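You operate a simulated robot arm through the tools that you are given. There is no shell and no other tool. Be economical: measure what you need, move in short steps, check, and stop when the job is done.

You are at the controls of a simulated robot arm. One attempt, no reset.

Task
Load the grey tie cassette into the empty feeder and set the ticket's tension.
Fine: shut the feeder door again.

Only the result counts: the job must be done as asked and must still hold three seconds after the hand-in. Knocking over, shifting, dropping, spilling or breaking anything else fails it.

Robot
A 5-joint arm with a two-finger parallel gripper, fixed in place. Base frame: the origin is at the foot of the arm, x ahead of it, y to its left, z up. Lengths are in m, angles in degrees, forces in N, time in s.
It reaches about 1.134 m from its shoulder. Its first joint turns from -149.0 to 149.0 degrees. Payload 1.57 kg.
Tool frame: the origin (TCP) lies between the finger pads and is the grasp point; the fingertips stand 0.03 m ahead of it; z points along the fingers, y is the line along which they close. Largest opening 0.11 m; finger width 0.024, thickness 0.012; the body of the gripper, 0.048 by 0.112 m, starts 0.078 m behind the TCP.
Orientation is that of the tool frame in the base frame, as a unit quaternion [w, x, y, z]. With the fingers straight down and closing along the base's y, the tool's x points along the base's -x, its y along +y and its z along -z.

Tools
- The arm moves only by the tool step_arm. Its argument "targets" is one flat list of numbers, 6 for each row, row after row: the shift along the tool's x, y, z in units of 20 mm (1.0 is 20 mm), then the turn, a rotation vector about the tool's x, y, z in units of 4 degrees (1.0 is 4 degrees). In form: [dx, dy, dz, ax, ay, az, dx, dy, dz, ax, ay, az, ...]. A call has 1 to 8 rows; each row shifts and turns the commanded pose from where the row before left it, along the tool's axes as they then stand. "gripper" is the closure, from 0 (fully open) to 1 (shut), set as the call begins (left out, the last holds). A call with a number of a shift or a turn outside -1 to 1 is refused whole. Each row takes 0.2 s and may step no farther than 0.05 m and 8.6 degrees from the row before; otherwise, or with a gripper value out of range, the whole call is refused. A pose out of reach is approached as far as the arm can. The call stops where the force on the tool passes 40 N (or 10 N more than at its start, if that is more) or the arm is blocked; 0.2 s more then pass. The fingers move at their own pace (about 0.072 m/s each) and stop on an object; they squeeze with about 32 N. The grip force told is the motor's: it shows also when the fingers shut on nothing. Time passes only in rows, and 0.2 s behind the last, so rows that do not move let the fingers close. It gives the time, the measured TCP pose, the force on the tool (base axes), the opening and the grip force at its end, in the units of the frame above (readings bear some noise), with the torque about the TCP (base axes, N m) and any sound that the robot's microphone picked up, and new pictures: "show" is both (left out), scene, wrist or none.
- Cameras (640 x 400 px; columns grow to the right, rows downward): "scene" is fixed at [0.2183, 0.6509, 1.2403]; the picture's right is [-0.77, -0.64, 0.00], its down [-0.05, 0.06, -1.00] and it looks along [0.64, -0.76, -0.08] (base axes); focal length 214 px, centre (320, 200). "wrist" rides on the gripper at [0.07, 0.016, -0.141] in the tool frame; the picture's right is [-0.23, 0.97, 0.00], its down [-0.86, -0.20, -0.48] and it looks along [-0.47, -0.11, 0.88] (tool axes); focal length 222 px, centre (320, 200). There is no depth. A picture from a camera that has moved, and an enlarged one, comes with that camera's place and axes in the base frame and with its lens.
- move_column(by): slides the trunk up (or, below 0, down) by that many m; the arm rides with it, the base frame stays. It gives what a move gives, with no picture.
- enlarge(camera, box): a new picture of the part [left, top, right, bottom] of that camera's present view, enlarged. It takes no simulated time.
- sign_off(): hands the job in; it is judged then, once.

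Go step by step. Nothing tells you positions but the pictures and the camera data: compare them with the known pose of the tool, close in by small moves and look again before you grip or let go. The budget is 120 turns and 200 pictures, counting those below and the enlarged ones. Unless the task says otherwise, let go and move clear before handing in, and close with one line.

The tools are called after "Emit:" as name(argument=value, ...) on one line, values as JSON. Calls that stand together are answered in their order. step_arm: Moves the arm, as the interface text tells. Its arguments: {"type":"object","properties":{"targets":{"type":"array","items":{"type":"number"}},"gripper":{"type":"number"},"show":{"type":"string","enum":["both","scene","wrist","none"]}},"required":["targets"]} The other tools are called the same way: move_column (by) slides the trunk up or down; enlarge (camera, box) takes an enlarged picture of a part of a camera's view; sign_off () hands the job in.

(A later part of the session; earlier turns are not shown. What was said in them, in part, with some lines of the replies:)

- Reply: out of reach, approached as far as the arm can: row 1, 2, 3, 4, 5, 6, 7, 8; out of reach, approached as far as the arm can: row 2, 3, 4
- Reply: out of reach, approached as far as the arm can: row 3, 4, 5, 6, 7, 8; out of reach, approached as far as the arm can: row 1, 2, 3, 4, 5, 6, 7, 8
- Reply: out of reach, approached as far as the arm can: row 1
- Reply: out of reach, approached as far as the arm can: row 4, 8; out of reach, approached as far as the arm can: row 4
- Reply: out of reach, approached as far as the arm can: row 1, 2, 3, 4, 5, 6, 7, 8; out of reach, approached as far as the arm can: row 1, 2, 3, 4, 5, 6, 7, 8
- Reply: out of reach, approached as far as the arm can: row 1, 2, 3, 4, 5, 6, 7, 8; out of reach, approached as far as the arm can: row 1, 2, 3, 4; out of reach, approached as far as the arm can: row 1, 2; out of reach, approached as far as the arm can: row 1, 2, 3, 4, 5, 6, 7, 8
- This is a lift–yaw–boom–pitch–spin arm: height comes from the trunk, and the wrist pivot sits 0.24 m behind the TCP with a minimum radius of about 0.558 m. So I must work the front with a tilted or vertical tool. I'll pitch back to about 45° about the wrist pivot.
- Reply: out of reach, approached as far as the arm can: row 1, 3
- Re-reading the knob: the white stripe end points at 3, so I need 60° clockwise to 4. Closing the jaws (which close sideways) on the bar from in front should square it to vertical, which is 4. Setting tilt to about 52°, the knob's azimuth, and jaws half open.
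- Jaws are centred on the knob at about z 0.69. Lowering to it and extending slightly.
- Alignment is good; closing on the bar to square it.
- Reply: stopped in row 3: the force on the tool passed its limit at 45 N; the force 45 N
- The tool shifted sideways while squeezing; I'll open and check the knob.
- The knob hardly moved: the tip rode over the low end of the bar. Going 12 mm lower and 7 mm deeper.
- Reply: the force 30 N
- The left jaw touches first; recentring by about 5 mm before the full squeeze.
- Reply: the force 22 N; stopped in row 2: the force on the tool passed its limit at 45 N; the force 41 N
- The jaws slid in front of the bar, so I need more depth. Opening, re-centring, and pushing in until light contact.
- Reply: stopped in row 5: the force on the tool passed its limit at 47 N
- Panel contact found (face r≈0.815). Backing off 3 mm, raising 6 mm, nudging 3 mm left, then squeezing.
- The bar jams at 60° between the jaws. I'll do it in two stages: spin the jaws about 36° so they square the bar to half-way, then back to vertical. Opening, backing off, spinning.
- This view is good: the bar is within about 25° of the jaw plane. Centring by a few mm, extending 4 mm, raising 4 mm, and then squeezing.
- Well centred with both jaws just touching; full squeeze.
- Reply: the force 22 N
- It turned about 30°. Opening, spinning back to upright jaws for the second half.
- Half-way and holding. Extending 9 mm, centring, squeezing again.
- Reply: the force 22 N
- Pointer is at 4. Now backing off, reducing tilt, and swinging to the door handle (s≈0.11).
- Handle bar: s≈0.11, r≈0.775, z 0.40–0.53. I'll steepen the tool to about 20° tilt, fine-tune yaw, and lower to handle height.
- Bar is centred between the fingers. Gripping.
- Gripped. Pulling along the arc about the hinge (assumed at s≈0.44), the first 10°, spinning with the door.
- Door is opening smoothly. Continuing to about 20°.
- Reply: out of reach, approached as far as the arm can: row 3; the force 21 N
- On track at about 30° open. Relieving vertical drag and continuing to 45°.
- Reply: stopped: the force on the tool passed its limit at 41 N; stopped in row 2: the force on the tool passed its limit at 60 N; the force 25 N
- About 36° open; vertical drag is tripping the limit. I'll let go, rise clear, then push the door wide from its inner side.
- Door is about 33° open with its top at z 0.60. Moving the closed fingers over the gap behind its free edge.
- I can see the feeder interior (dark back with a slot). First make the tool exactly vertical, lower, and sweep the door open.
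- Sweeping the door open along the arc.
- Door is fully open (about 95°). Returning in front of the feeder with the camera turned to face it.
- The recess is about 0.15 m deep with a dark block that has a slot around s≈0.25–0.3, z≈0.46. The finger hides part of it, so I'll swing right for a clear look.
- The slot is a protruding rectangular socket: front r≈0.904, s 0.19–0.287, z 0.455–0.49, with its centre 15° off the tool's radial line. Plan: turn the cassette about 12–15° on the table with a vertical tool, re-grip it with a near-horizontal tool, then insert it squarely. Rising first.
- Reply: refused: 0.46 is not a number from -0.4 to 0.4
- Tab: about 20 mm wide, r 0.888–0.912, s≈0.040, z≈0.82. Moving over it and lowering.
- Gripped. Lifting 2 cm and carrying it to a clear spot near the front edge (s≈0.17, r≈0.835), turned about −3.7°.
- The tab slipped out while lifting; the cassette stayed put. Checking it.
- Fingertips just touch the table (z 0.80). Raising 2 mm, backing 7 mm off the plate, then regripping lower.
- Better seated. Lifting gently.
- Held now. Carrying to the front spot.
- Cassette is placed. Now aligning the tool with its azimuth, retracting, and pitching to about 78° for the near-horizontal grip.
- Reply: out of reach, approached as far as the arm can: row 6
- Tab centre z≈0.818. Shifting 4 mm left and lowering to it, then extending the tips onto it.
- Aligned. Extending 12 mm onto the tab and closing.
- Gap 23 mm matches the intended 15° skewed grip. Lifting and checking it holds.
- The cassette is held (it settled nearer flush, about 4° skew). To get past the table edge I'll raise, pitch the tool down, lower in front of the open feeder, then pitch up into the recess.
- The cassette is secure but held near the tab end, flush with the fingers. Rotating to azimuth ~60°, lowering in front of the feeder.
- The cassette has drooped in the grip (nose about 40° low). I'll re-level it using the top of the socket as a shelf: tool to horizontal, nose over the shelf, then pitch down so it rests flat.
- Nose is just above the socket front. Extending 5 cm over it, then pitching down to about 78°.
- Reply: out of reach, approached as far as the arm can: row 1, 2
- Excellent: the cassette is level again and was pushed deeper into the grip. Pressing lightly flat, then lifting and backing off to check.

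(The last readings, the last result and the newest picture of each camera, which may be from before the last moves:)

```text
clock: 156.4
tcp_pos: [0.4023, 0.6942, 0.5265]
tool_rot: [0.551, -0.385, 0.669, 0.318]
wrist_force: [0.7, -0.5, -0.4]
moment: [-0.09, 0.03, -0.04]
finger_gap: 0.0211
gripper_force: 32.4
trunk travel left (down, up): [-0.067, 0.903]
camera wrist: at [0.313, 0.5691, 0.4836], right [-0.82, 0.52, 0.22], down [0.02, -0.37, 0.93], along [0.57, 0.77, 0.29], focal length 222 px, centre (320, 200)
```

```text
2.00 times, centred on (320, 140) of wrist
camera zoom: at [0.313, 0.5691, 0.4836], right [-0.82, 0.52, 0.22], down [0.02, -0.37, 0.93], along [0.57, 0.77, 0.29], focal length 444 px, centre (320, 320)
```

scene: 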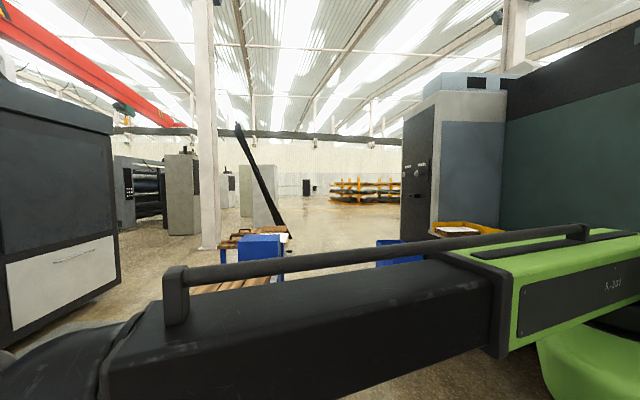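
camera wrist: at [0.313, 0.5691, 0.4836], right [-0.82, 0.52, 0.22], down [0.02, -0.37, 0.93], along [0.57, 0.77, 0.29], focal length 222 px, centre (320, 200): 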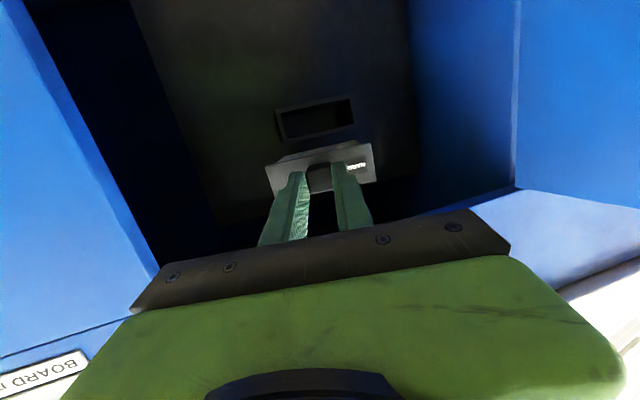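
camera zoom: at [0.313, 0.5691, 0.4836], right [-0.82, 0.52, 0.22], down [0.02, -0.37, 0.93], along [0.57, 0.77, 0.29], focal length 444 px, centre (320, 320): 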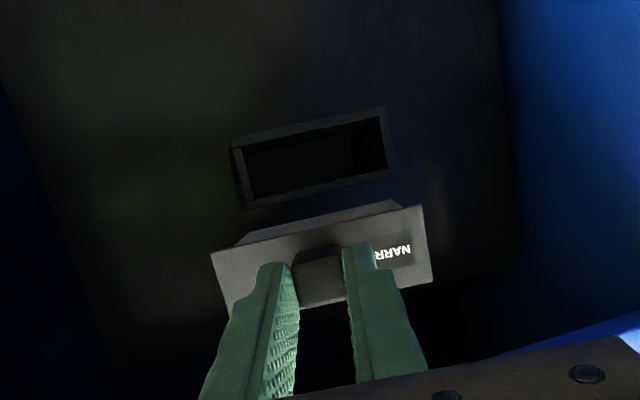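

Level and held. Shifting 8 mm left and lowering to socket height.

Emit:
step_arm(targets=[-0.02, 0.385, 0.1, -0.13, 0, -0.03], show="none")

Emit:
move_column(by=-0.048)

Emit:
step_arm(targets=[0, 0, 0, 0, 0, 0], show="wrist")

Emit:
enlarge(camera="wrist", box=[220, 70, 420, 220])

```text
clock: 156.8
tcp_pos: [0.3974, 0.7007, 0.5268]
tool_rot: [0.549, -0.389, 0.666, 0.321]
wrist_force: [0.1, 0.5, -0.8]
moment: [-0.07, 0.04, 0.05]
finger_gap: 0.0215
gripper_force: 31.7
trunk travel left (down, up): [-0.067, 0.903]
```

```text
clock: 157.7
tcp_pos: [0.3976, 0.6995, 0.4782]
tool_rot: [0.549, -0.39, 0.666, 0.321]
wrist_force: [0.1, 0.4, -1.5]
moment: [-0.11, 0.09, 0.0]
finger_gap: 0.0213
gripper_force: 32.0
trunk travel left (down, up): [-0.019, 0.951]
```

```text
clock: 158.1
tcp_pos: [0.3978, 0.7006, 0.4787]
tool_rot: [0.549, -0.389, 0.666, 0.321]
wrist_force: [-0.7, 0.8, -0.9]
moment: [-0.08, 0.05, 0.02]
finger_gap: 0.0214
gripper_force: 32.2
trunk travel left (down, up): [-0.019, 0.951]
camera wrist: at [0.3083, 0.5745, 0.4356], right [-0.83, 0.52, 0.22], down [0.02, -0.36, 0.93], along [0.56, 0.77, 0.29], focal length 222 px, centre (320, 200)
```

wrist: 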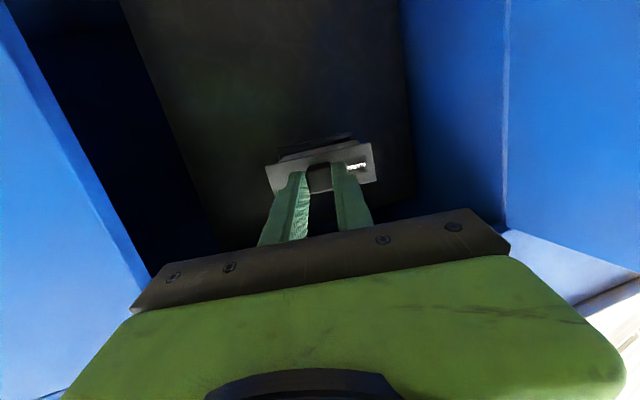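

```text
2.67 times, centred on (320, 145) of wrist
camera zoom: at [0.3083, 0.5745, 0.4356], right [-0.83, 0.52, 0.22], down [0.02, -0.36, 0.93], along [0.56, 0.77, 0.29], focal length 592 px, centre (320, 347)
```

zoom: 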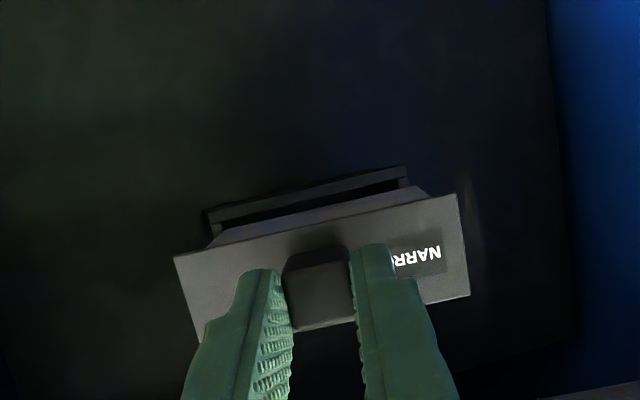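

Heights match (plate and socket both centred about z 0.469). Nudging 6 mm left and advancing to just short of the socket mouth.

Emit:
step_arm(targets=[0, 0.29, 0.08, -0.1, 0, -0.02, -0.12, -0.15, 0.58, 0.08, 0, 0.02, -0.12, -0.15, 0.58, 0.08, 0, 0.02], show="none")

Emit:
enlarge(camera="wrist", box=[220, 90, 420, 220])

```text
clock: 158.9
tcp_pos: [0.4086, 0.7215, 0.4786]
tool_rot: [0.55, -0.387, 0.668, 0.319]
wrist_force: [0.3, 0.4, -0.8]
moment: [-0.06, 0.05, 0.01]
finger_gap: 0.021
gripper_force: 31.9
trunk travel left (down, up): [-0.019, 0.951]
```

```text
3.08 times, centred on (320, 155) of wrist
camera zoom: at [0.3202, 0.5965, 0.4356], right [-0.82, 0.52, 0.22], down [0.02, -0.36, 0.93], along [0.57, 0.77, 0.29], focal length 684 px, centre (320, 338)
```

zoom: 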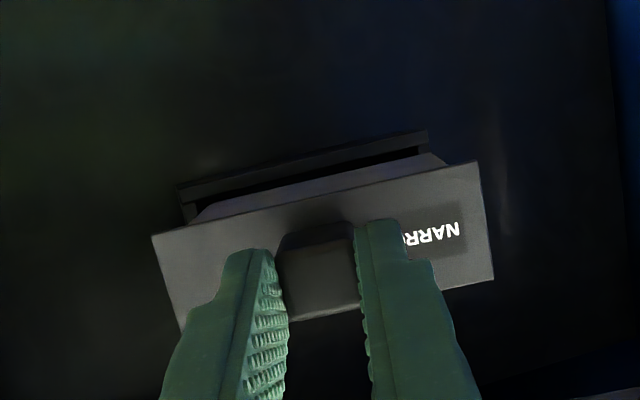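

Measured clearances: body ~82 mm against an opening ~87 mm. Advancing 3 cm along the socket axis with a 6 mm left correction, watching force.

Emit:
step_arm(targets=[-0.15, -0.05, 0.75, 0, 0, 0, -0.15, -0.05, 0.75, 0, 0, 0], show="wrist")

Emit:
enlarge(camera="wrist", box=[220, 90, 420, 220])

```text
clock: 159.5
tcp_pos: [0.4277, 0.7446, 0.4774]
tool_rot: [0.55, -0.387, 0.668, 0.319]
wrist_force: [-3.8, -30.3, -2.6]
moment: [-0.14, 0.05, -0.16]
finger_gap: 0.0214
gripper_force: 32.2
trunk travel left (down, up): [-0.019, 0.951]
camera wrist: at [0.3374, 0.6207, 0.436], right [-0.82, 0.52, 0.22], down [0.02, -0.36, 0.93], along [0.57, 0.77, 0.29], focal length 222 px, centre (320, 200)
```

wrist: 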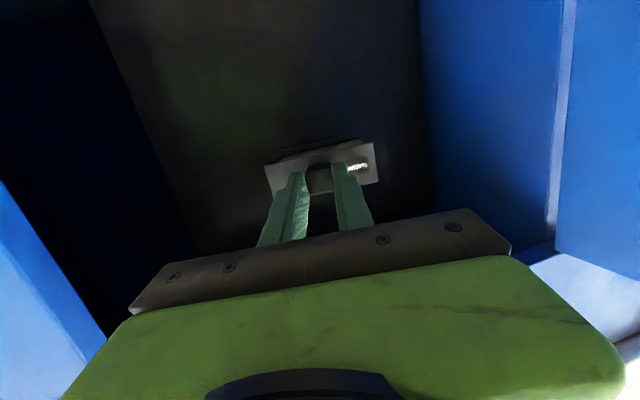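

```text
3.08 times, centred on (320, 155) of wrist
camera zoom: at [0.3374, 0.6207, 0.436], right [-0.82, 0.52, 0.22], down [0.02, -0.36, 0.93], along [0.57, 0.77, 0.29], focal length 684 px, centre (320, 338)
```

zoom: 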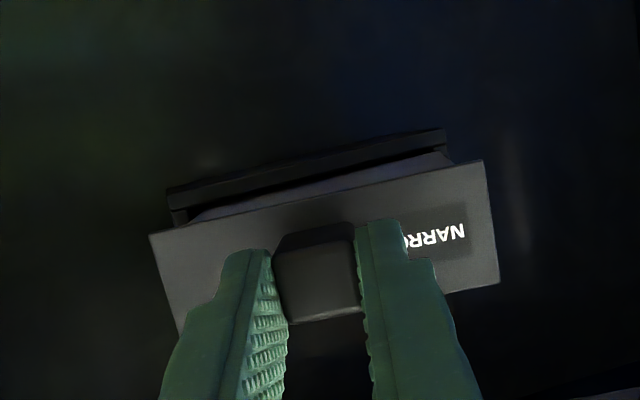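

The leading corner is catching the right-hand rim. Backing off 6 mm, shifting 4 mm further left, lowering 2 mm, and retrying.

Emit:
step_arm(targets=[0.06, 0.08, -0.3, 0, 0, 0, 0, 0.19, 0.05, -0.06, 0, -0.01], show="none")

Emit:
move_column(by=-0.002)

Emit:
step_arm(targets=[-0.08, -0.1, 0.38, 0, 0, 0, -0.08, -0.1, 0.38, 0, 0, 0], show="none")

Emit:
enlarge(camera="wrist", box=[220, 90, 420, 220])

```text
clock: 160.1
tcp_pos: [0.419, 0.7442, 0.479]
tool_rot: [0.549, -0.389, 0.667, 0.321]
wrist_force: [-0.2, 0.2, -1.8]
moment: [-0.07, 0.04, 0.01]
finger_gap: 0.0213
gripper_force: 32.0
trunk travel left (down, up): [-0.019, 0.951]
```

```text
clock: 160.7
tcp_pos: [0.4186, 0.7448, 0.4764]
tool_rot: [0.55, -0.388, 0.667, 0.32]
wrist_force: [0.0, 0.4, 1.3]
moment: [0.1, -0.08, 0.09]
finger_gap: 0.0214
gripper_force: 32.2
trunk travel left (down, up): [-0.017, 0.953]
```

```text
clock: 161.3
tcp_pos: [0.4311, 0.7567, 0.4769]
tool_rot: [0.548, -0.389, 0.668, 0.32]
wrist_force: [-9.4, -27.2, -2.6]
moment: [-0.15, 0.03, 0.72]
finger_gap: 0.0222
gripper_force: 32.0
trunk travel left (down, up): [-0.017, 0.953]
```

```text
3.08 times, centred on (320, 155) of wrist
camera zoom: at [0.341, 0.631, 0.434], right [-0.83, 0.52, 0.22], down [0.02, -0.36, 0.93], along [0.56, 0.77, 0.29], focal length 684 px, centre (320, 338)
```

zoom: 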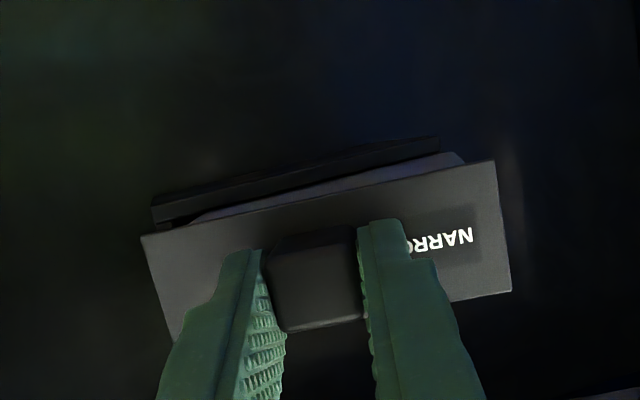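

Force and moment show the left corner catching the left rim while the other corner is already inside. Backing slightly, shifting 5 mm right, pushing again.

Emit:
step_arm(targets=[0.05, 0.06, -0.22, 0, 0, 0, 0, -0.25, -0.06, 0.07, 0, 0.01, -0.07, -0.08, 0.35, 0, 0, 0, -0.07, -0.08, 0.35, 0, 0, 0], show="none")

Emit:
enlarge(camera="wrist", box=[220, 90, 420, 220])

```text
clock: 162.3
tcp_pos: [0.4388, 0.7596, 0.4759]
tool_rot: [0.55, -0.386, 0.668, 0.32]
wrist_force: [-3.8, -5.7, 3.2]
moment: [0.23, -0.12, -0.15]
finger_gap: 0.0212
gripper_force: 31.6
trunk travel left (down, up): [-0.017, 0.953]
stopped in row 4: the force on the tool passed its limit at 42 N (the readings are from after the stop); the commanded pose is now the measured one
```

```text
3.08 times, centred on (320, 155) of wrist
camera zoom: at [0.3491, 0.6351, 0.4342], right [-0.82, 0.52, 0.23], down [0.02, -0.37, 0.93], along [0.57, 0.77, 0.29], focal length 684 px, centre (320, 338)
```

zoom: 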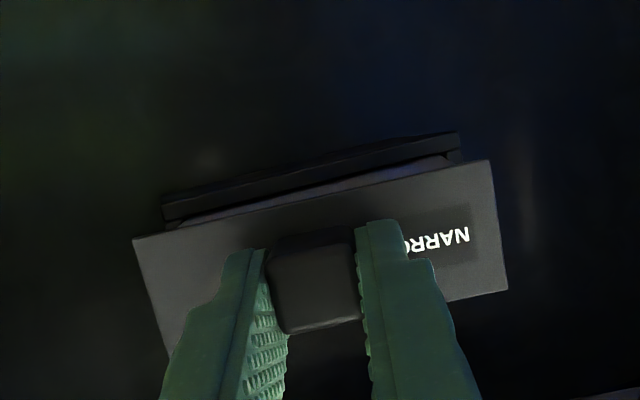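

It has gone further in, with both corners now at or inside the mouth. Advancing with a gradual left drift so it squares up.

Emit:
step_arm(targets=[-0.03, 0.1, 0.2, 0, 0, 0, -0.03, 0.1, 0.2, 0, 0, 0, -0.03, 0.1, 0.2, 0, 0, 0], show="none")

Emit:
enlarge(camera="wrist", box=[220, 90, 420, 220])

```text
clock: 162.7
tcp_pos: [0.4372, 0.7602, 0.4773]
tool_rot: [0.55, -0.387, 0.668, 0.319]
wrist_force: [-4.9, -9.3, 7.3]
moment: [0.56, -0.31, -0.47]
finger_gap: 0.0213
gripper_force: 31.6
trunk travel left (down, up): [-0.017, 0.953]
stopped in row 1: the force on the tool passed its limit at 46 N (the readings are from after the stop); the commanded pose is now the measured one
```

```text
3.08 times, centred on (320, 155) of wrist
camera zoom: at [0.3488, 0.6357, 0.4344], right [-0.82, 0.52, 0.23], down [0.02, -0.36, 0.93], along [0.57, 0.77, 0.29], focal length 684 px, centre (320, 338)
```

zoom: 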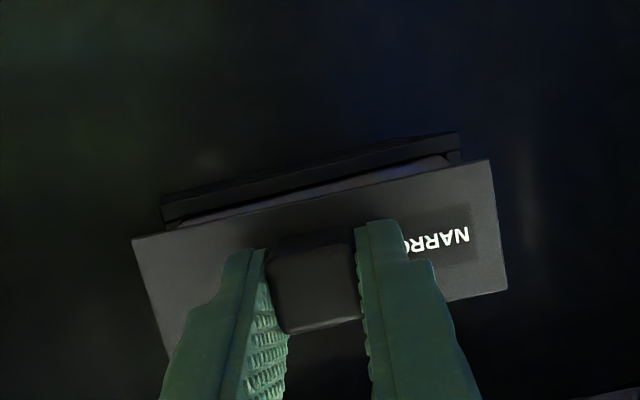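

Contact is at the leading corner with an upward force, so the nose is riding on the socket floor. Raising 3 mm and pushing again.

Emit:
move_column(by=0.003)

Emit:
step_arm(targets=[-0.03, 0.05, 0.2, 0, 0, 0, -0.03, 0.05, 0.2, 0, 0, 0, -0.03, 0.05, 0.2, 0, 0, 0], show="none")

Emit:
enlarge(camera="wrist", box=[220, 90, 420, 220])

```text
clock: 163.2
tcp_pos: [0.4385, 0.7598, 0.4769]
tool_rot: [0.547, -0.388, 0.671, 0.318]
wrist_force: [-12.0, -16.8, -9.5]
moment: [-0.66, 0.55, -0.36]
finger_gap: 0.0211
gripper_force: 32.0
trunk travel left (down, up): [-0.02, 0.95]
```

```text
clock: 163.5
tcp_pos: [0.4392, 0.7615, 0.4776]
tool_rot: [0.547, -0.388, 0.67, 0.318]
wrist_force: [-2.6, -3.9, 0.4]
moment: [0.05, 0.04, -0.45]
finger_gap: 0.0214
gripper_force: 31.7
trunk travel left (down, up): [-0.02, 0.95]
stopped in row 1: the force on the tool passed its limit at 47 N (the readings are from after the stop); the commanded pose is now the measured one
```

```text
3.08 times, centred on (320, 155) of wrist
camera zoom: at [0.3485, 0.6359, 0.4363], right [-0.82, 0.52, 0.22], down [0.03, -0.36, 0.93], along [0.57, 0.77, 0.28], focal length 684 px, centre (320, 338)
```

zoom: 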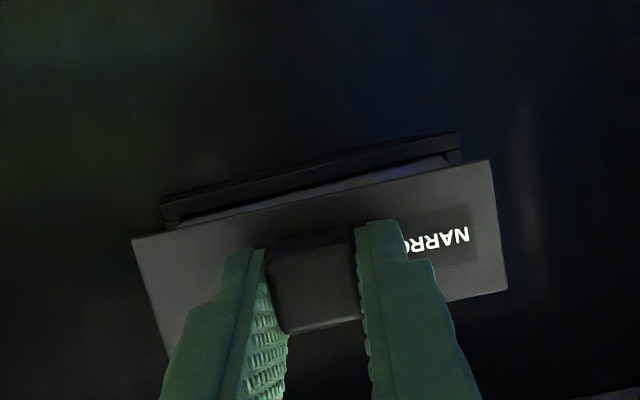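

The nose is captured vertically inside the socket; now it is wedged in yaw. Moving the tool sideways (left) to rotate the cassette square.

Emit:
step_arm(targets=[0, 0.25, 0, -0.07, 0, -0.02, 0, 0.25, 0, -0.07, 0, -0.02, 0, 0.25, 0, -0.07, 0, -0.02], show="none")

Emit:
enlarge(camera="wrist", box=[220, 90, 420, 220])

```text
clock: 164.3
tcp_pos: [0.4265, 0.7689, 0.4779]
tool_rot: [0.545, -0.392, 0.668, 0.321]
wrist_force: [11.2, -22.0, 1.3]
moment: [0.33, 0.04, -1.94]
finger_gap: 0.0266
gripper_force: 31.6
trunk travel left (down, up): [-0.02, 0.95]
```

```text
3.08 times, centred on (320, 155) of wrist
camera zoom: at [0.3386, 0.642, 0.4364], right [-0.83, 0.51, 0.22], down [0.03, -0.36, 0.93], along [0.56, 0.78, 0.28], focal length 684 px, centre (320, 338)
```

zoom: 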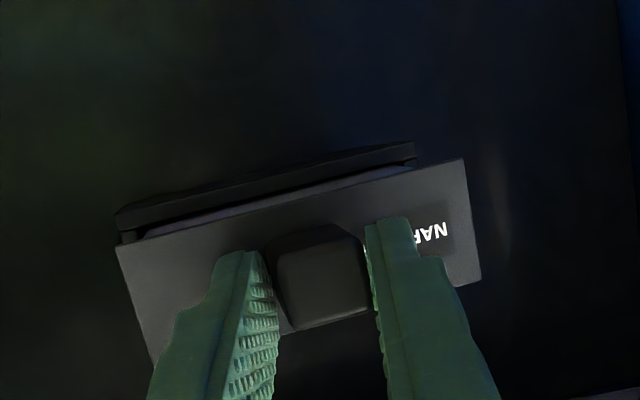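

It has squared up. Pushing straight in along the socket axis.

Emit:
step_arm(targets=[-0.055, -0.083, 0.283, 0.026, 0, 0, -0.055, -0.083, 0.283, 0.026, 0, 0, -0.055, -0.083, 0.283, 0.026, 0, 0, -0.055, -0.083, 0.283, 0.026, 0, 0, -0.055, -0.083, 0.283, 0.026, 0, 0], show="none")

Emit:
enlarge(camera="wrist", box=[220, 90, 420, 220])

```text
clock: 165.5
tcp_pos: [0.4491, 0.7892, 0.4782]
tool_rot: [0.546, -0.39, 0.669, 0.319]
wrist_force: [8.8, -16.6, 1.4]
moment: [0.33, 0.02, -1.53]
finger_gap: 0.0258
gripper_force: 31.4
trunk travel left (down, up): [-0.02, 0.95]
```

```text
3.08 times, centred on (320, 155) of wrist
camera zoom: at [0.3589, 0.6636, 0.4364], right [-0.83, 0.52, 0.22], down [0.03, -0.36, 0.93], along [0.56, 0.78, 0.28], focal length 684 px, centre (320, 338)
```

zoom: 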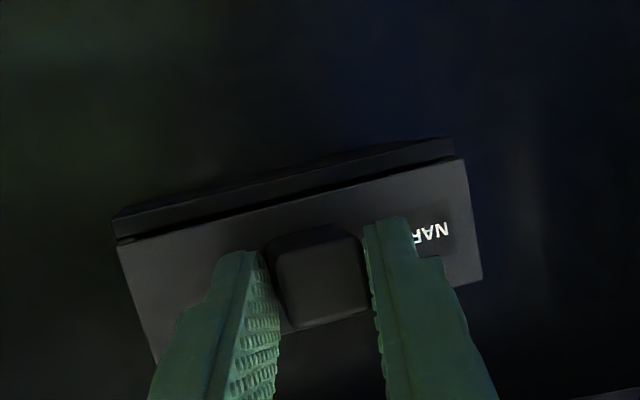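

Nearly seated. Continuing until it stops.

Emit:
step_arm(targets=[-0.045, -0.069, 0.235, 0.02, 0, 0, -0.045, -0.069, 0.235, 0.02, 0, 0, -0.045, -0.069, 0.235, 0.02, 0, 0, -0.045, -0.069, 0.235, 0.02, 0, 0], show="none")

Emit:
enlarge(camera="wrist", box=[220, 90, 420, 220])

```text
clock: 166.4
tcp_pos: [0.4545, 0.7995, 0.477]
tool_rot: [0.545, -0.39, 0.671, 0.318]
wrist_force: [-8.5, -11.8, 0.4]
moment: [0.53, 0.06, -1.33]
finger_gap: 0.0272
gripper_force: 32.0
trunk travel left (down, up): [-0.02, 0.95]
stopped in row 4: the force on the tool passed its limit at 64 N (the readings are from after the stop); the commanded pose is now the measured one
```

```text
3.08 times, centred on (320, 155) of wrist
camera zoom: at [0.365, 0.6743, 0.436], right [-0.82, 0.52, 0.22], down [0.03, -0.35, 0.93], along [0.57, 0.78, 0.28], focal length 684 px, centre (320, 338)
```

zoom: 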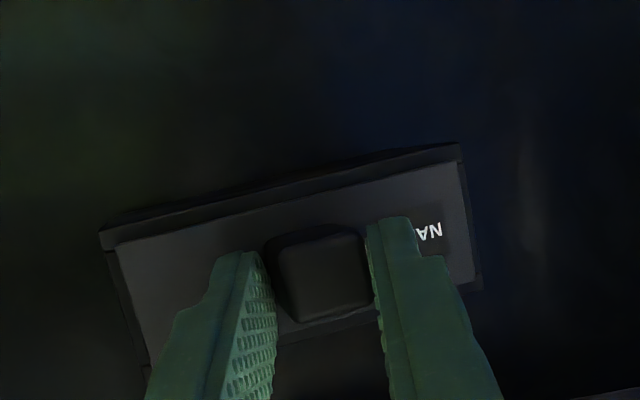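

It has seated against a firm stop. Releasing and backing off to inspect.

Emit:
step_arm(targets=[0, 0, 0, 0, 0, 0, 0, 0, 0, 0, 0, 0], gripper=0.45, show="none")

Emit:
step_arm(targets=[0.1, 0, -0.5, 0, 0, 0, 0.15, 0, -0.8, 0, 0, 0, 0.15, 0, -0.8, 0, 0, 0, 0.15, 0, -0.8, 0, 0, 0, 0.15, 0, -0.8, 0, 0, 0], show="wrist")

Emit:
enlarge(camera="wrist", box=[220, 70, 420, 220])

```text
clock: 167.1
tcp_pos: [0.4487, 0.8028, 0.4774]
tool_rot: [0.544, -0.392, 0.67, 0.319]
wrist_force: [-27.7, -7.8, -0.9]
moment: [0.01, -0.09, 0.01]
finger_gap: 0.042
gripper_force: 0.0
trunk travel left (down, up): [-0.02, 0.95]
stopped in row 2: the force on the tool passed its limit at 41 N (the readings are from after the stop); the commanded pose is now the measured one
```

```text
clock: 168.3
tcp_pos: [0.4154, 0.7352, 0.4778]
tool_rot: [0.545, -0.391, 0.67, 0.318]
wrist_force: [0.2, 0.0, 0.5]
moment: [-0.03, -0.01, 0.03]
finger_gap: 0.0604
gripper_force: 0.1
trunk travel left (down, up): [-0.02, 0.95]
camera wrist: at [0.326, 0.6093, 0.4358], right [-0.83, 0.52, 0.22], down [0.03, -0.36, 0.93], along [0.56, 0.78, 0.28], focal length 222 px, centre (320, 200)
```

wrist: 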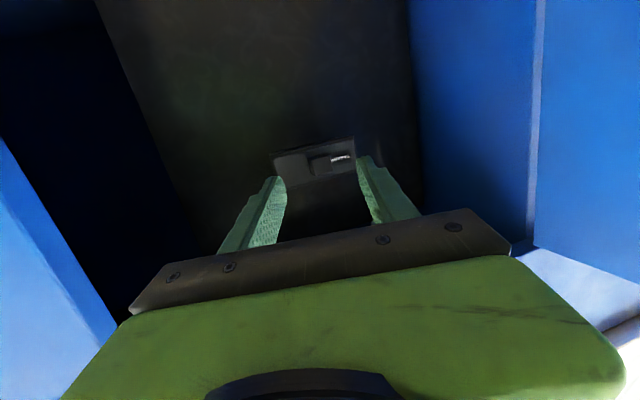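

```text
2.67 times, centred on (320, 145) of wrist
camera zoom: at [0.326, 0.6093, 0.4358], right [-0.83, 0.52, 0.22], down [0.03, -0.36, 0.93], along [0.56, 0.78, 0.28], focal length 592 px, centre (320, 347)
```

zoom: 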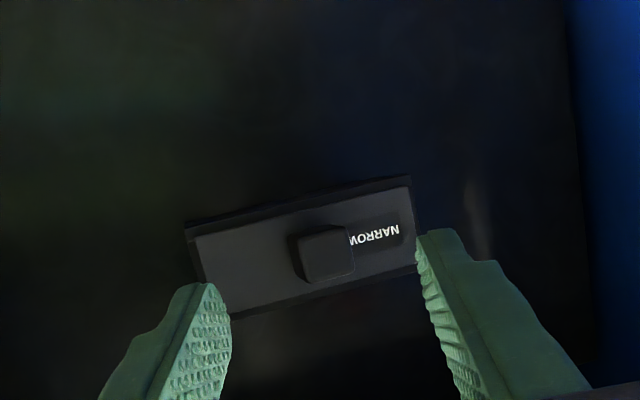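

Seated square and flush-looking. One confirming push on the tab with closed fingers.

Emit:
step_arm(targets=[0, 0, 0, 0, 0, 0, 0, 0, 0, 0, 0, 0, 0, 0, 0, 0, 0, 0, -0.1, 0, 0.5, 0, 0, 0, -0.1, 0, 0.5, 0, 0, 0, -0.1, 0, 0.5, 0, 0, 0, -0.1, 0, 0.5, 0, 0, 0], gripper=1, show="none")

Emit:
step_arm(targets=[-0.08, 0, 0.4, 0, 0, 0, -0.06, 0, 0.3, 0, 0, 0, -0.06, 0, 0.3, 0, 0, 0, -0.06, 0, 0.3, 0, 0, 0, -0.06, 0, 0.3, 0, 0, 0], show="none")

Emit:
enlarge(camera="wrist", box=[220, 70, 420, 220])

```text
clock: 169.9
tcp_pos: [0.4355, 0.7707, 0.4764]
tool_rot: [0.544, -0.392, 0.67, 0.319]
wrist_force: [-0.4, -0.3, 0.4]
moment: [0.0, -0.02, 0.02]
finger_gap: 0.0
gripper_force: 21.3
trunk travel left (down, up): [-0.02, 0.95]
```

```text
clock: 170.5
tcp_pos: [0.4409, 0.7801, 0.4757]
tool_rot: [0.543, -0.392, 0.671, 0.318]
wrist_force: [-12.1, -19.6, 3.9]
moment: [0.12, -0.15, -0.22]
finger_gap: 0.0001
gripper_force: 21.2
trunk travel left (down, up): [-0.02, 0.95]
stopped in row 3: the force on the tool passed its limit at 58 N (the readings are from after the stop); the commanded pose is now the measured one
```

```text
2.67 times, centred on (320, 145) of wrist
camera zoom: at [0.3517, 0.6538, 0.4363], right [-0.82, 0.52, 0.22], down [0.03, -0.35, 0.94], along [0.56, 0.78, 0.27], focal length 592 px, centre (320, 347)
```

zoom: 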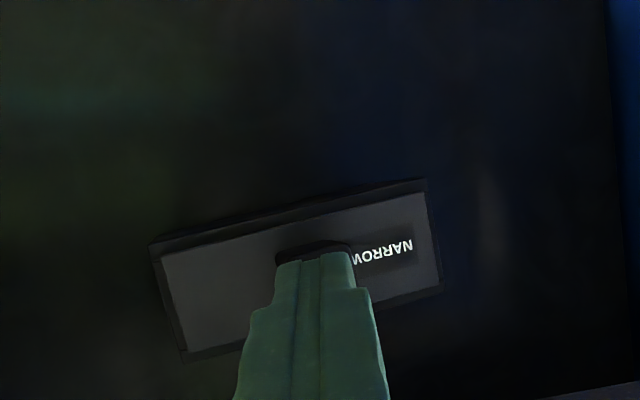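

Firmly seated. Now retracting, making the tool vertical, and rising to get round to the outer side of the door.

Emit:
step_arm(targets=[0.16, 0, -0.85, 0, 0, 0, 0.16, 0, -0.85, 0, 0, 0, 0.16, 0, -0.85, 0, 0, 0, 0.16, 0, -0.85, 0, 0, 0, 0.16, 0, -0.85, 0, 0, 0, 0.837, 0, -0.03, 0, 1, 0, 0.837, 0, -0.03, 0, 1, 0, 0.837, 0, -0.03, 0, 1, 0], show="none")

Emit:
step_arm(targets=[0.837, 0, -0.03, 0, 1, 0, 0.837, 0, -0.03, 0, 1, 0, 0.837, 0, -0.03, 0, 1, 0, 0.837, 0, -0.03, 0, 1, 0, 0.837, 0, -0.03, 0, 1, 0, 0.837, 0, -0.03, 0, 1, 0, 0.837, 0, -0.03, 0, 1, 0, 0.837, 0, -0.03, 0, 1, 0], show="none")

Emit:
step_arm(targets=[0.837, 0, -0.03, 0, 1, 0, 0.837, 0, -0.03, 0, 1, 0, 0.837, 0, -0.03, 0, 1, 0, 0.837, 0, -0.03, 0, 1, 0, 0.837, 0, -0.03, 0, 1, 0, 0.837, 0, -0.03, 0, 1, 0, 0.837, 0, -0.03, 0, 1, 0, 0.837, 0, -0.03, 0, 1, 0], show="none")

Emit:
move_column(by=0.4)

```text
clock: 172.3
tcp_pos: [0.3909, 0.6906, 0.4278]
tool_rot: [0.469, -0.423, 0.724, 0.276]
wrist_force: [-0.3, -0.4, 0.3]
moment: [0.0, 0.0, -0.01]
finger_gap: 0.0003
gripper_force: 21.5
trunk travel left (down, up): [-0.02, 0.95]
```

```text
clock: 174.1
tcp_pos: [0.3497, 0.6187, 0.3273]
tool_rot: [0.251, -0.482, 0.826, 0.148]
wrist_force: [0.2, 0.0, 0.1]
moment: [-0.02, -0.01, 0.01]
finger_gap: 0.0
gripper_force: 21.5
trunk travel left (down, up): [-0.02, 0.95]
```

```text
clock: 175.9
tcp_pos: [0.2877, 0.5061, 0.2871]
tool_rot: [0.014, -0.504, 0.864, 0.009]
wrist_force: [0.2, -0.3, -0.6]
moment: [0.01, 0.01, 0.0]
finger_gap: 0.0
gripper_force: 21.1
trunk travel left (down, up): [-0.02, 0.95]
```

```text
clock: 179.8
tcp_pos: [0.2887, 0.5072, 0.6889]
tool_rot: [0.014, -0.504, 0.864, 0.01]
wrist_force: [-0.2, 0.7, -0.4]
moment: [0.0, 0.01, 0.0]
finger_gap: 0.0
gripper_force: 21.1
trunk travel left (down, up): [-0.42, 0.55]
```

Emit:
step_arm(targets=[0.39, 1, 0, 0, 0.47, -0.49, 0, 1, 0, 0, 0, -0.49, 0, 1, 0, 0, 0, -0.49, 0, 1, 0, 0, 0, -0.49, 0, 1, 0, 0, 0, -0.49, 0, 1, 0, 0, 0, -0.49, 0, 1, 0, 0, 0, -0.49, 0, 1, 0, 0, 0, -0.49], show="none")

Emit:
step_arm(targets=[0, 1, 0, 0, 0, -0.49, 0, 1, 0, 0, 0, -0.49, 0, 1, 0, 0, 0, -0.49, 0, 1, 0, 0, 0, -0.49, 0, 1, 0, 0, 0, -0.49, 0, 1, 0, 0, 0, -0.49], show="wrist")

```text
clock: 181.6
tcp_pos: [0.1366, 0.5608, 0.6873]
tool_rot: [0.0, -0.617, 0.787, 0.001]
wrist_force: [0.6, 0.2, -0.6]
moment: [0.02, 0.02, 0.01]
finger_gap: 0.0
gripper_force: 21.5
trunk travel left (down, up): [-0.42, 0.55]
```

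```text
clock: 183.0
tcp_pos: [0.0166, 0.5801, 0.6868]
tool_rot: [0.001, -0.695, 0.719, 0.001]
wrist_force: [0.0, 0.0, -0.5]
moment: [0.04, 0.0, 0.03]
finger_gap: 0.0001
gripper_force: 21.2
trunk travel left (down, up): [-0.42, 0.55]
camera wrist: at [-0.0007, 0.5092, 0.8268], right [-0.97, 0.26, 0.0], down [0.23, 0.85, 0.48], along [0.13, 0.46, -0.88], focal length 222 px, centre (320, 200)
```

wrist: 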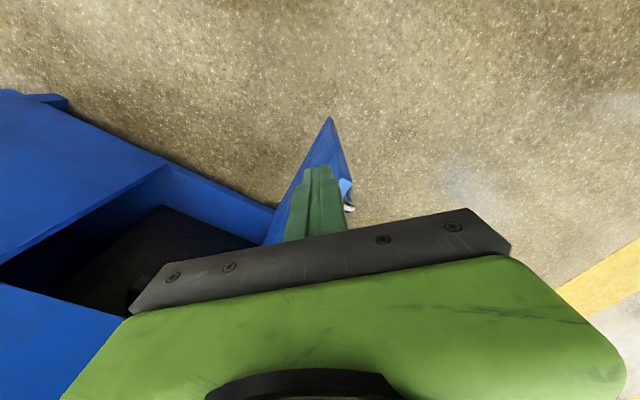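

Emit:
step_arm(targets=[-1, 0.05, 0, 0, 0, 0, -1, 0.05, 0, 0, 0, 0, -1, 0.05, 0, 0, 0, 0, -1, 0.05, 0, 0, 0, 0, -1, 0, 0, 0, 0, 0, -1, 0, 0, 0, 0, 0, -1, 0, 0, 0, 0, 0, -1, 0, 0, 0, 0, 0], show="wrist")

```text
clock: 184.8
tcp_pos: [0.02, 0.7388, 0.6863]
tool_rot: [0.001, -0.695, 0.719, 0.0]
wrist_force: [0.5, 0.9, -0.1]
moment: [-0.01, -0.01, 0.02]
finger_gap: 0.0
gripper_force: 21.1
trunk travel left (down, up): [-0.42, 0.55]
camera wrist: at [0.0014, 0.669, 0.8268], right [-0.97, 0.26, 0.0], down [0.23, 0.85, 0.48], along [0.13, 0.46, -0.88], focal length 222 px, centre (320, 200)
```

wrist: 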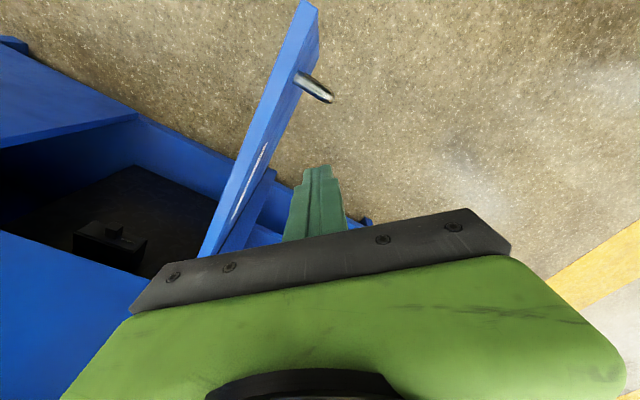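

The seated cassette, the open door and my fingers outside it are all visible. Lowering and sweeping the door closed.

Emit:
move_column(by=-0.135)

Emit:
step_arm(targets=[0.99, -0.75, 0, 0, 0, 0, 0.99, -0.75, 0, 0, 0, 0, 0.83, -0.886, 0, 0, 0, 0, 0.83, -0.886, 0, 0, 0, 0, 0.442, -0.68, 0, 0, 0, 0, 0.442, -0.68, 0, 0, 0, 0, 0.442, -0.68, 0, 0, 0, 0], show="wrist")

```text
clock: 186.4
tcp_pos: [0.0203, 0.7386, 0.5525]
tool_rot: [0.001, -0.694, 0.72, 0.0]
wrist_force: [-0.5, 0.7, 0.6]
moment: [0.0, -0.02, 0.02]
finger_gap: 0.0003
gripper_force: 21.4
trunk travel left (down, up): [-0.285, 0.685]
```

```text
clock: 188.0
tcp_pos: [0.1237, 0.6364, 0.5512]
tool_rot: [0.0, -0.695, 0.719, 0.001]
wrist_force: [-0.7, 0.2, 0.6]
moment: [0.01, 0.01, 0.04]
finger_gap: 0.0
gripper_force: 21.7
trunk travel left (down, up): [-0.285, 0.685]
camera wrist: at [0.1042, 0.5665, 0.6918], right [-0.97, 0.26, 0.0], down [0.23, 0.85, 0.48], along [0.13, 0.46, -0.88], focal length 222 px, centre (320, 200)
```

wrist: 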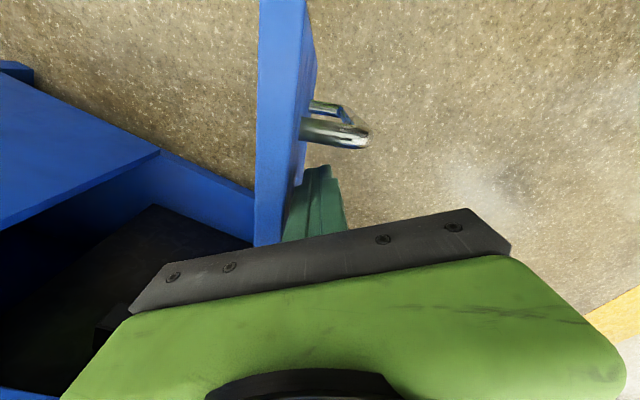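

Door is moving shut. Continuing the sweep.

Emit:
step_arm(targets=[0.318, -0.746, 0, 0, 0, 0, 0.318, -0.746, 0, 0, 0, 0, 0.318, -0.746, 0, 0, 0, 0, 0.182, -0.79, 0, 0, 0, 0, 0.182, -0.79, 0, 0, 0, 0, 0.182, -0.79, 0, 0, 0, 0], show="none")

Emit:
step_arm(targets=[0.044, -0.809, 0, 0, 0, 0, 0.044, -0.809, 0, 0, 0, 0, 0.044, -0.809, 0, 0, 0, 0, -0.099, -0.805, 0, 0, 0, 0, -0.099, -0.805, 0, 0, 0, 0, -0.099, -0.805, 0, 0, 0, 0], show="wrist")

```text
clock: 189.4
tcp_pos: [0.2133, 0.6039, 0.5521]
tool_rot: [0.001, -0.694, 0.72, 0.0]
wrist_force: [-0.1, -0.6, -0.2]
moment: [0.01, 0.04, -0.03]
finger_gap: 0.0
gripper_force: 21.7
trunk travel left (down, up): [-0.285, 0.685]
```

```text
clock: 190.8
tcp_pos: [0.3117, 0.6011, 0.5528]
tool_rot: [0.001, -0.695, 0.719, 0.001]
wrist_force: [-0.3, -0.6, -0.9]
moment: [0.0, -0.06, -0.01]
finger_gap: 0.0
gripper_force: 21.7
trunk travel left (down, up): [-0.285, 0.685]
camera wrist: at [0.2937, 0.5318, 0.6919], right [-0.97, 0.26, 0.0], down [0.23, 0.85, 0.48], along [0.13, 0.46, -0.88], focal length 222 px, centre (320, 200)
```

wrist: 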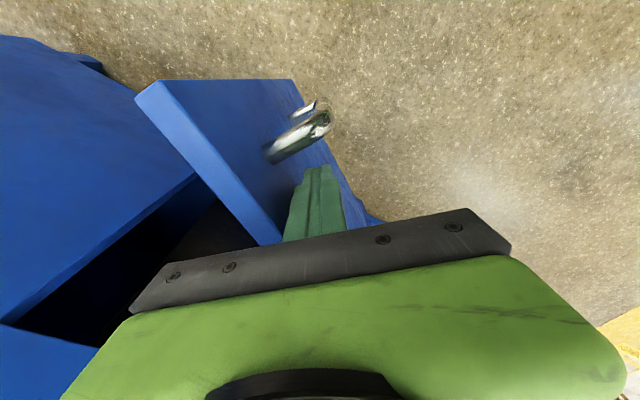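

Emit:
step_arm(targets=[-0.235, -0.776, 0, 0, 0, 0, -0.235, -0.776, 0, 0, 0, 0, -0.235, -0.776, 0, 0, 0, 0], show="none")

Emit:
step_arm(targets=[1, 0, 0, 0, 0, 1, 1, 0, 0, 0, 0, 1, 0.9, 0, 0, 0, 0, 1, 0, 0, 0, 0, 0, 1, 0, 0, 0, 0, 0, 1, 0, 0, 0, 0, 0, 1, 0, 0, 0, 0, 0, 1], show="wrist")

```text
clock: 191.6
tcp_pos: [0.3566, 0.6164, 0.5525]
tool_rot: [0.001, -0.695, 0.719, 0.001]
wrist_force: [-0.3, 0.7, 0.1]
moment: [-0.03, -0.01, -0.02]
finger_gap: 0.0
gripper_force: 21.5
trunk travel left (down, up): [-0.285, 0.685]
```

```text
clock: 192.1
tcp_pos: [0.3526, 0.5925, 0.5526]
tool_rot: [0.006, -0.659, 0.752, 0.01]
wrist_force: [-1.8, 6.0, 4.4]
moment: [0.0, -0.03, 0.07]
finger_gap: 0.0
gripper_force: 21.4
trunk travel left (down, up): [-0.285, 0.685]
stopped in row 2: the force on the tool passed its limit at 59 N (the readings are from after the stop); the commanded pose is now the measured one
camera wrist: at [0.3282, 0.5225, 0.6909], right [-0.94, 0.35, 0.01], down [0.31, 0.81, 0.49], along [0.16, 0.47, -0.87], focal length 222 px, centre (320, 200)
```

wrist: 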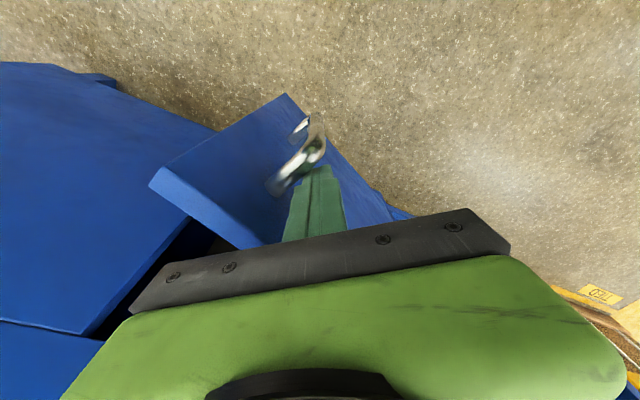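

The fingers touched the handle while retreating. Rising above it, then re-aiming.

Emit:
move_column(by=0.06)

Emit:
step_arm(targets=[1, 0, 0, 0, 0, 1, 1, 0.1, 0, 0, 0, 1, 1, 0.2, 0, 0, 0, 1, 1, 0.3, 0, 0, 0, 1, 0.5, 0.3, 0, 0, 0, 1, 0, 0, 0, 0, 0, 1], show="wrist")

```text
clock: 193.1
tcp_pos: [0.3528, 0.5922, 0.6113]
tool_rot: [0.005, -0.659, 0.752, 0.009]
wrist_force: [-0.1, -0.6, -0.1]
moment: [0.01, 0.0, 0.02]
finger_gap: 0.0
gripper_force: 21.0
trunk travel left (down, up): [-0.345, 0.625]
```

```text
clock: 194.5
tcp_pos: [0.3136, 0.5121, 0.6136]
tool_rot: [0.003, -0.488, 0.873, 0.009]
wrist_force: [-0.1, -0.5, 0.3]
moment: [-0.02, 0.0, 0.0]
finger_gap: 0.0
gripper_force: 21.1
trunk travel left (down, up): [-0.345, 0.625]
camera wrist: at [0.2639, 0.4585, 0.7513], right [-0.71, 0.7, 0.02], down [0.62, 0.61, 0.49], along [0.33, 0.36, -0.87], focal length 222 px, centre (320, 200)
```

wrist: 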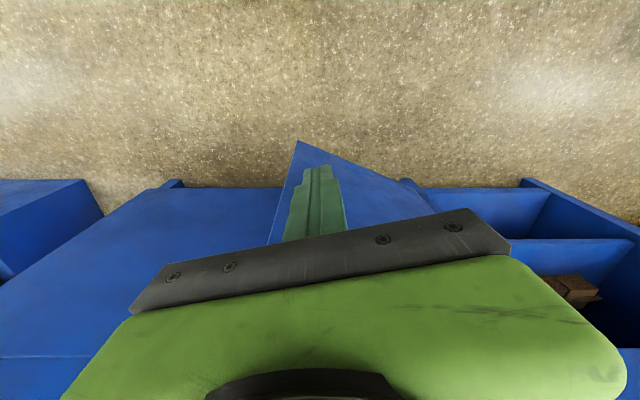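

Door is about 28° open. Tilting to 25°, lowering so the tips press the door above the handle, then pushing it shut radially.

Emit:
step_arm(targets=[-0.837, 0, -0.03, 0, -1, 0, -0.837, 0, -0.03, 0, -1, 0, -0.837, 0, -0.03, 0, -1, 0, -0.837, 0, -0.03, 0, -1, 0, -0.837, 0, -0.03, 0, -1, 0, -0.837, 0, -0.03, 0, -1, 0], show="none")

Emit:
move_column(by=-0.045)

Emit:
step_arm(targets=[-0.85, 0, 0.4, 0, 0, 0, -0.85, 0, 0.4, 0, 0, 0, -0.85, 0, 0.4, 0, 0, 0, -0.85, 0, 0.4, 0, 0, 0], show="wrist")

```text
clock: 195.9
tcp_pos: [0.3653, 0.5947, 0.6348]
tool_rot: [0.184, -0.476, 0.853, 0.111]
wrist_force: [0.0, 0.3, 0.1]
moment: [-0.01, -0.01, -0.04]
finger_gap: 0.0
gripper_force: 21.7
trunk travel left (down, up): [-0.345, 0.625]
```

```text
clock: 196.4
tcp_pos: [0.3679, 0.5948, 0.6205]
tool_rot: [0.192, -0.475, 0.851, 0.113]
wrist_force: [0.5, -2.3, 23.8]
moment: [0.14, -0.45, -0.06]
finger_gap: 0.0
gripper_force: 21.8
trunk travel left (down, up): [-0.329, 0.641]
stopped: the force on the tool passed its limit at 76 N (the readings are from after the stop); the commanded pose is now the measured one
```

```text
clock: 197.4
tcp_pos: [0.4056, 0.6606, 0.6189]
tool_rot: [0.189, -0.476, 0.852, 0.112]
wrist_force: [0.0, 0.6, 0.1]
moment: [-0.01, -0.02, 0.02]
finger_gap: 0.0
gripper_force: 21.0
trunk travel left (down, up): [-0.329, 0.641]
camera wrist: at [0.3291, 0.5617, 0.7152], right [-0.72, 0.68, 0.11], down [0.47, 0.37, 0.8], along [0.5, 0.63, -0.59], focal length 222 px, centre (320, 200)
```

wrist: 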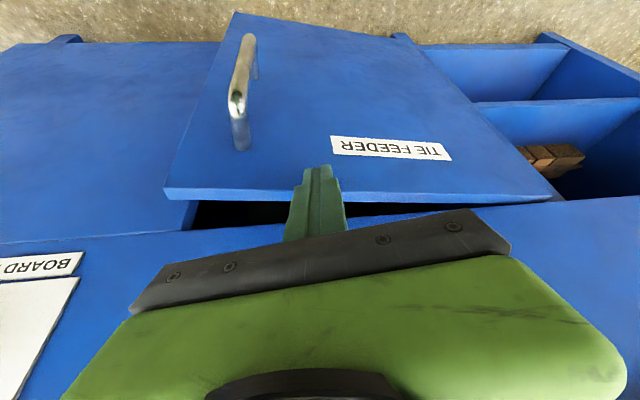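

The finger rode over the door's top edge; the door is now only about 7° open. Lifting, backing off, lowering properly in front, then pushing.

Emit:
move_column(by=0.04)

Emit:
step_arm(targets=[0.85, 0, -0.4, 0, 0, 0, 0.85, 0, -0.4, 0, 0, 0, 0.85, 0, -0.4, 0, 0, 0, 0.85, 0, -0.4, 0, 0, 0, 0.85, 0, -0.4, 0, 0, 0], show="none")

Emit:
move_column(by=-0.095)

Emit:
step_arm(targets=[-0.85, 0, 0.4, 0, 0, 0], show="wrist")

```text
clock: 198.2
tcp_pos: [0.4055, 0.66, 0.6584]
tool_rot: [0.189, -0.476, 0.851, 0.112]
wrist_force: [0.0, 0.1, -0.7]
moment: [0.0, 0.04, 0.02]
finger_gap: 0.0
gripper_force: 21.2
trunk travel left (down, up): [-0.369, 0.601]
```

```text
clock: 199.4
tcp_pos: [0.3571, 0.5808, 0.6577]
tool_rot: [0.189, -0.476, 0.852, 0.112]
wrist_force: [-0.3, 0.6, 0.1]
moment: [0.02, -0.01, -0.01]
finger_gap: 0.0001
gripper_force: 22.0
trunk travel left (down, up): [-0.369, 0.601]
```

```text
clock: 200.7
tcp_pos: [0.3568, 0.581, 0.5647]
tool_rot: [0.189, -0.476, 0.851, 0.113]
wrist_force: [0.3, 0.2, 0.6]
moment: [-0.03, 0.03, 0.03]
finger_gap: 0.0002
gripper_force: 21.0
trunk travel left (down, up): [-0.274, 0.696]
```

```text
clock: 201.1
tcp_pos: [0.3677, 0.5981, 0.5642]
tool_rot: [0.19, -0.476, 0.851, 0.113]
wrist_force: [0.6, -0.8, -0.1]
moment: [0.02, 0.03, 0.03]
finger_gap: 0.0
gripper_force: 21.3
trunk travel left (down, up): [-0.274, 0.696]
camera wrist: at [0.2897, 0.4985, 0.6604], right [-0.72, 0.68, 0.11], down [0.47, 0.37, 0.8], along [0.5, 0.63, -0.59], focal length 222 px, centre (320, 200)
```

wrist: 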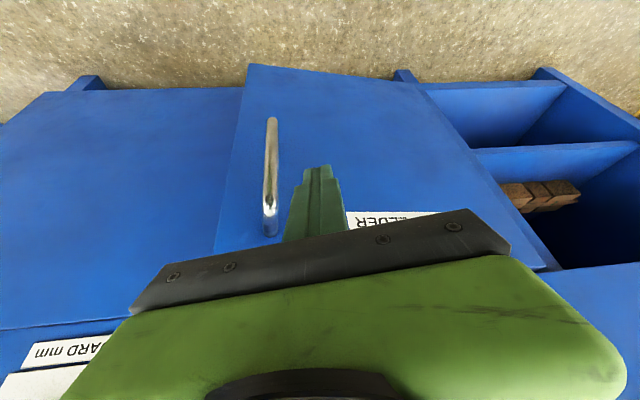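

Now pushing the door home.

Emit:
step_arm(targets=[-0.85, 0, 0.4, 0, 0, 0, -0.85, 0, 0.4, 0, 0, 0, -0.85, 0, 0.4, 0, 0, 0, -0.6, 0, 0.28, 0, 0, 0, -0.5, 0, 0.23, 0, 0, 0, -0.4, 0, 0.19, 0, 0, 0, -0.4, 0, 0.19, 0, 0, 0, -0.4, 0, 0.19, 0, 0, 0], show="wrist")

```text
clock: 202.9
tcp_pos: [0.4226, 0.6874, 0.5647]
tool_rot: [0.19, -0.476, 0.851, 0.113]
wrist_force: [0.6, 0.1, -0.1]
moment: [0.02, -0.01, -0.02]
finger_gap: 0.0
gripper_force: 21.5
trunk travel left (down, up): [-0.274, 0.696]
camera wrist: at [0.3456, 0.5893, 0.6603], right [-0.72, 0.68, 0.11], down [0.47, 0.37, 0.8], along [0.5, 0.63, -0.59], focal length 222 px, centre (320, 200)
```

wrist: 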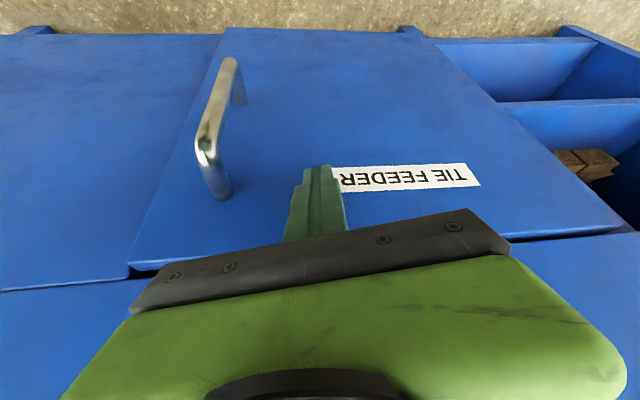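

Emit:
step_arm(targets=[-0.3, 0, 0.14, 0, 0, 0, -0.3, 0, 0.14, 0, 0, 0, -0.3, 0, 0.14, 0, 0, 0, -0.3, 0, 0.14, 0, 0, 0, -0.3, 0, 0.14, 0, 0, 0, -0.3, 0, 0.14, 0, 0, 0], show="wrist")

```text
clock: 203.6
tcp_pos: [0.4271, 0.6959, 0.563]
tool_rot: [0.183, -0.476, 0.853, 0.109]
wrist_force: [-6.1, -8.6, 7.7]
moment: [-0.14, 0.0, -0.09]
finger_gap: 0.0
gripper_force: 21.4
trunk travel left (down, up): [-0.274, 0.696]
stopped in row 3: the force on the tool passed its limit at 51 N (the readings are from after the stop); the commanded pose is now the measured one
camera wrist: at [0.3504, 0.5985, 0.6615], right [-0.72, 0.68, 0.11], down [0.48, 0.38, 0.79], along [0.5, 0.62, -0.61], focal length 222 px, centre (320, 200)
```

wrist: 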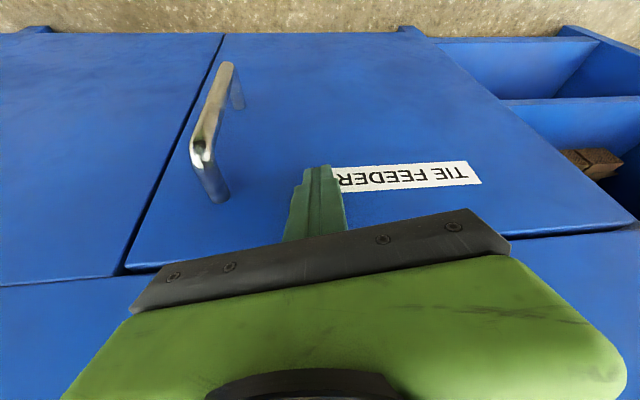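

The door is flush and hit its stop. Backing away and checking door and dial once more.

Emit:
step_arm(targets=[0.85, 0, -0.4, 0, 0, 0, 0.85, 0, -0.4, 0, 0, 0, 0.85, 0, -0.4, 0, 0, 0, 0.85, 0, -0.4, 0, 0, 0, 0.85, 0, -0.4, 0, 0, 0], show="none")

Emit:
move_column(by=0.25)

Emit:
step_arm(targets=[0, -1, 0, 0.2, 0, 0.42, 0, -1, 0, 0.2, 0, 0.42, 0, -1, 0, 0.2, 0, 0.42, 0, -1, 0, 0.2, 0, 0.42, 0, -1, 0, 0.2, 0, 0.42], show="wrist")

Emit:
enlarge(camera="wrist", box=[120, 60, 480, 260])

```text
clock: 204.8
tcp_pos: [0.3794, 0.6153, 0.5624]
tool_rot: [0.184, -0.476, 0.853, 0.109]
wrist_force: [0.6, 0.6, 0.9]
moment: [-0.02, 0.01, -0.02]
finger_gap: 0.0
gripper_force: 21.3
trunk travel left (down, up): [-0.274, 0.696]
```

```text
clock: 207.4
tcp_pos: [0.3786, 0.6161, 0.8125]
tool_rot: [0.185, -0.476, 0.853, 0.109]
wrist_force: [0.3, -0.8, -0.4]
moment: [0.02, 0.01, -0.01]
finger_gap: 0.0
gripper_force: 20.6
trunk travel left (down, up): [-0.524, 0.446]
```

```text
clock: 208.6
tcp_pos: [0.4615, 0.5587, 0.8113]
tool_rot: [0.191, -0.405, 0.889, 0.092]
wrist_force: [0.0, 0.7, 0.0]
moment: [0.02, 0.02, -0.01]
finger_gap: 0.0
gripper_force: 21.3
trunk travel left (down, up): [-0.524, 0.446]
camera wrist: at [0.3699, 0.4749, 0.9106], right [-0.6, 0.79, 0.1], down [0.54, 0.3, 0.79], along [0.59, 0.53, -0.61], focal length 222 px, centre (320, 200)
```

wrist: 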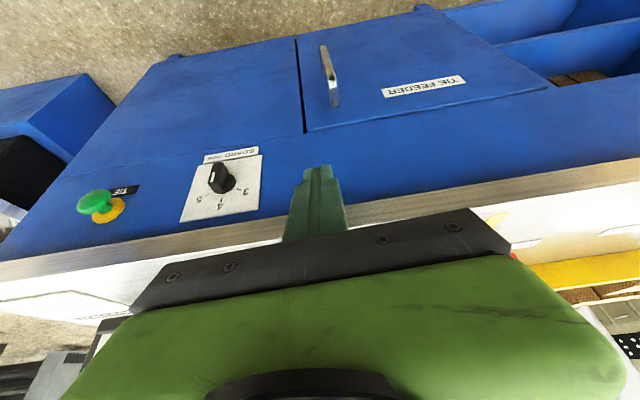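

```text
1.78 times, centred on (300, 160) of wrist
camera zoom: at [0.3699, 0.4749, 0.9106], right [-0.6, 0.79, 0.1], down [0.54, 0.3, 0.79], along [0.59, 0.53, -0.61], focal length 395 px, centre (356, 271)
```

zoom: 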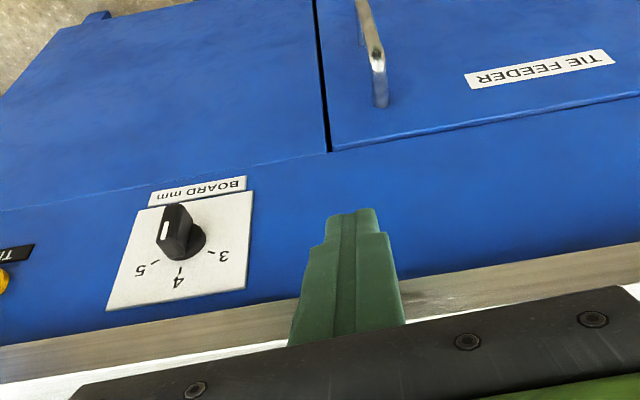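

Emit:
enlarge(camera="wrist", box=[170, 140, 280, 230])

```text
4.44 times, centred on (225, 185) of wrist
camera zoom: at [0.3699, 0.4749, 0.9106], right [-0.6, 0.79, 0.1], down [0.54, 0.3, 0.79], along [0.59, 0.53, -0.61], focal length 987 px, centre (742, 267)
```

zoom: 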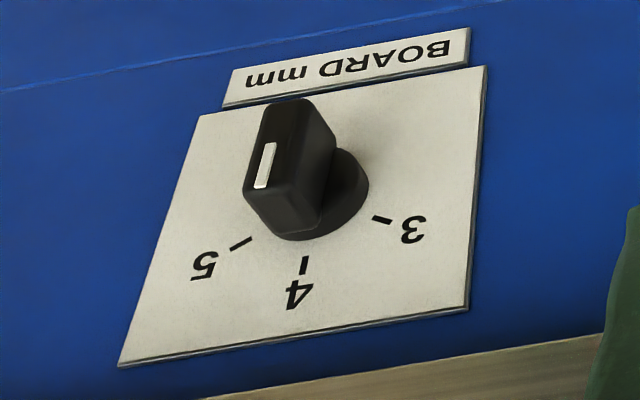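

The dial pointer stands at 4, the grey cassette is seated, the door is closed and the hand is clear, so I'm handing in.

Emit:
sign_off()

```text
The job is handed in.
```

The grey NARROW cassette is seated in the tie feeder, the tension dial is on the ticket's 4 mm mark, the feeder door is shut, and the job is handed in.
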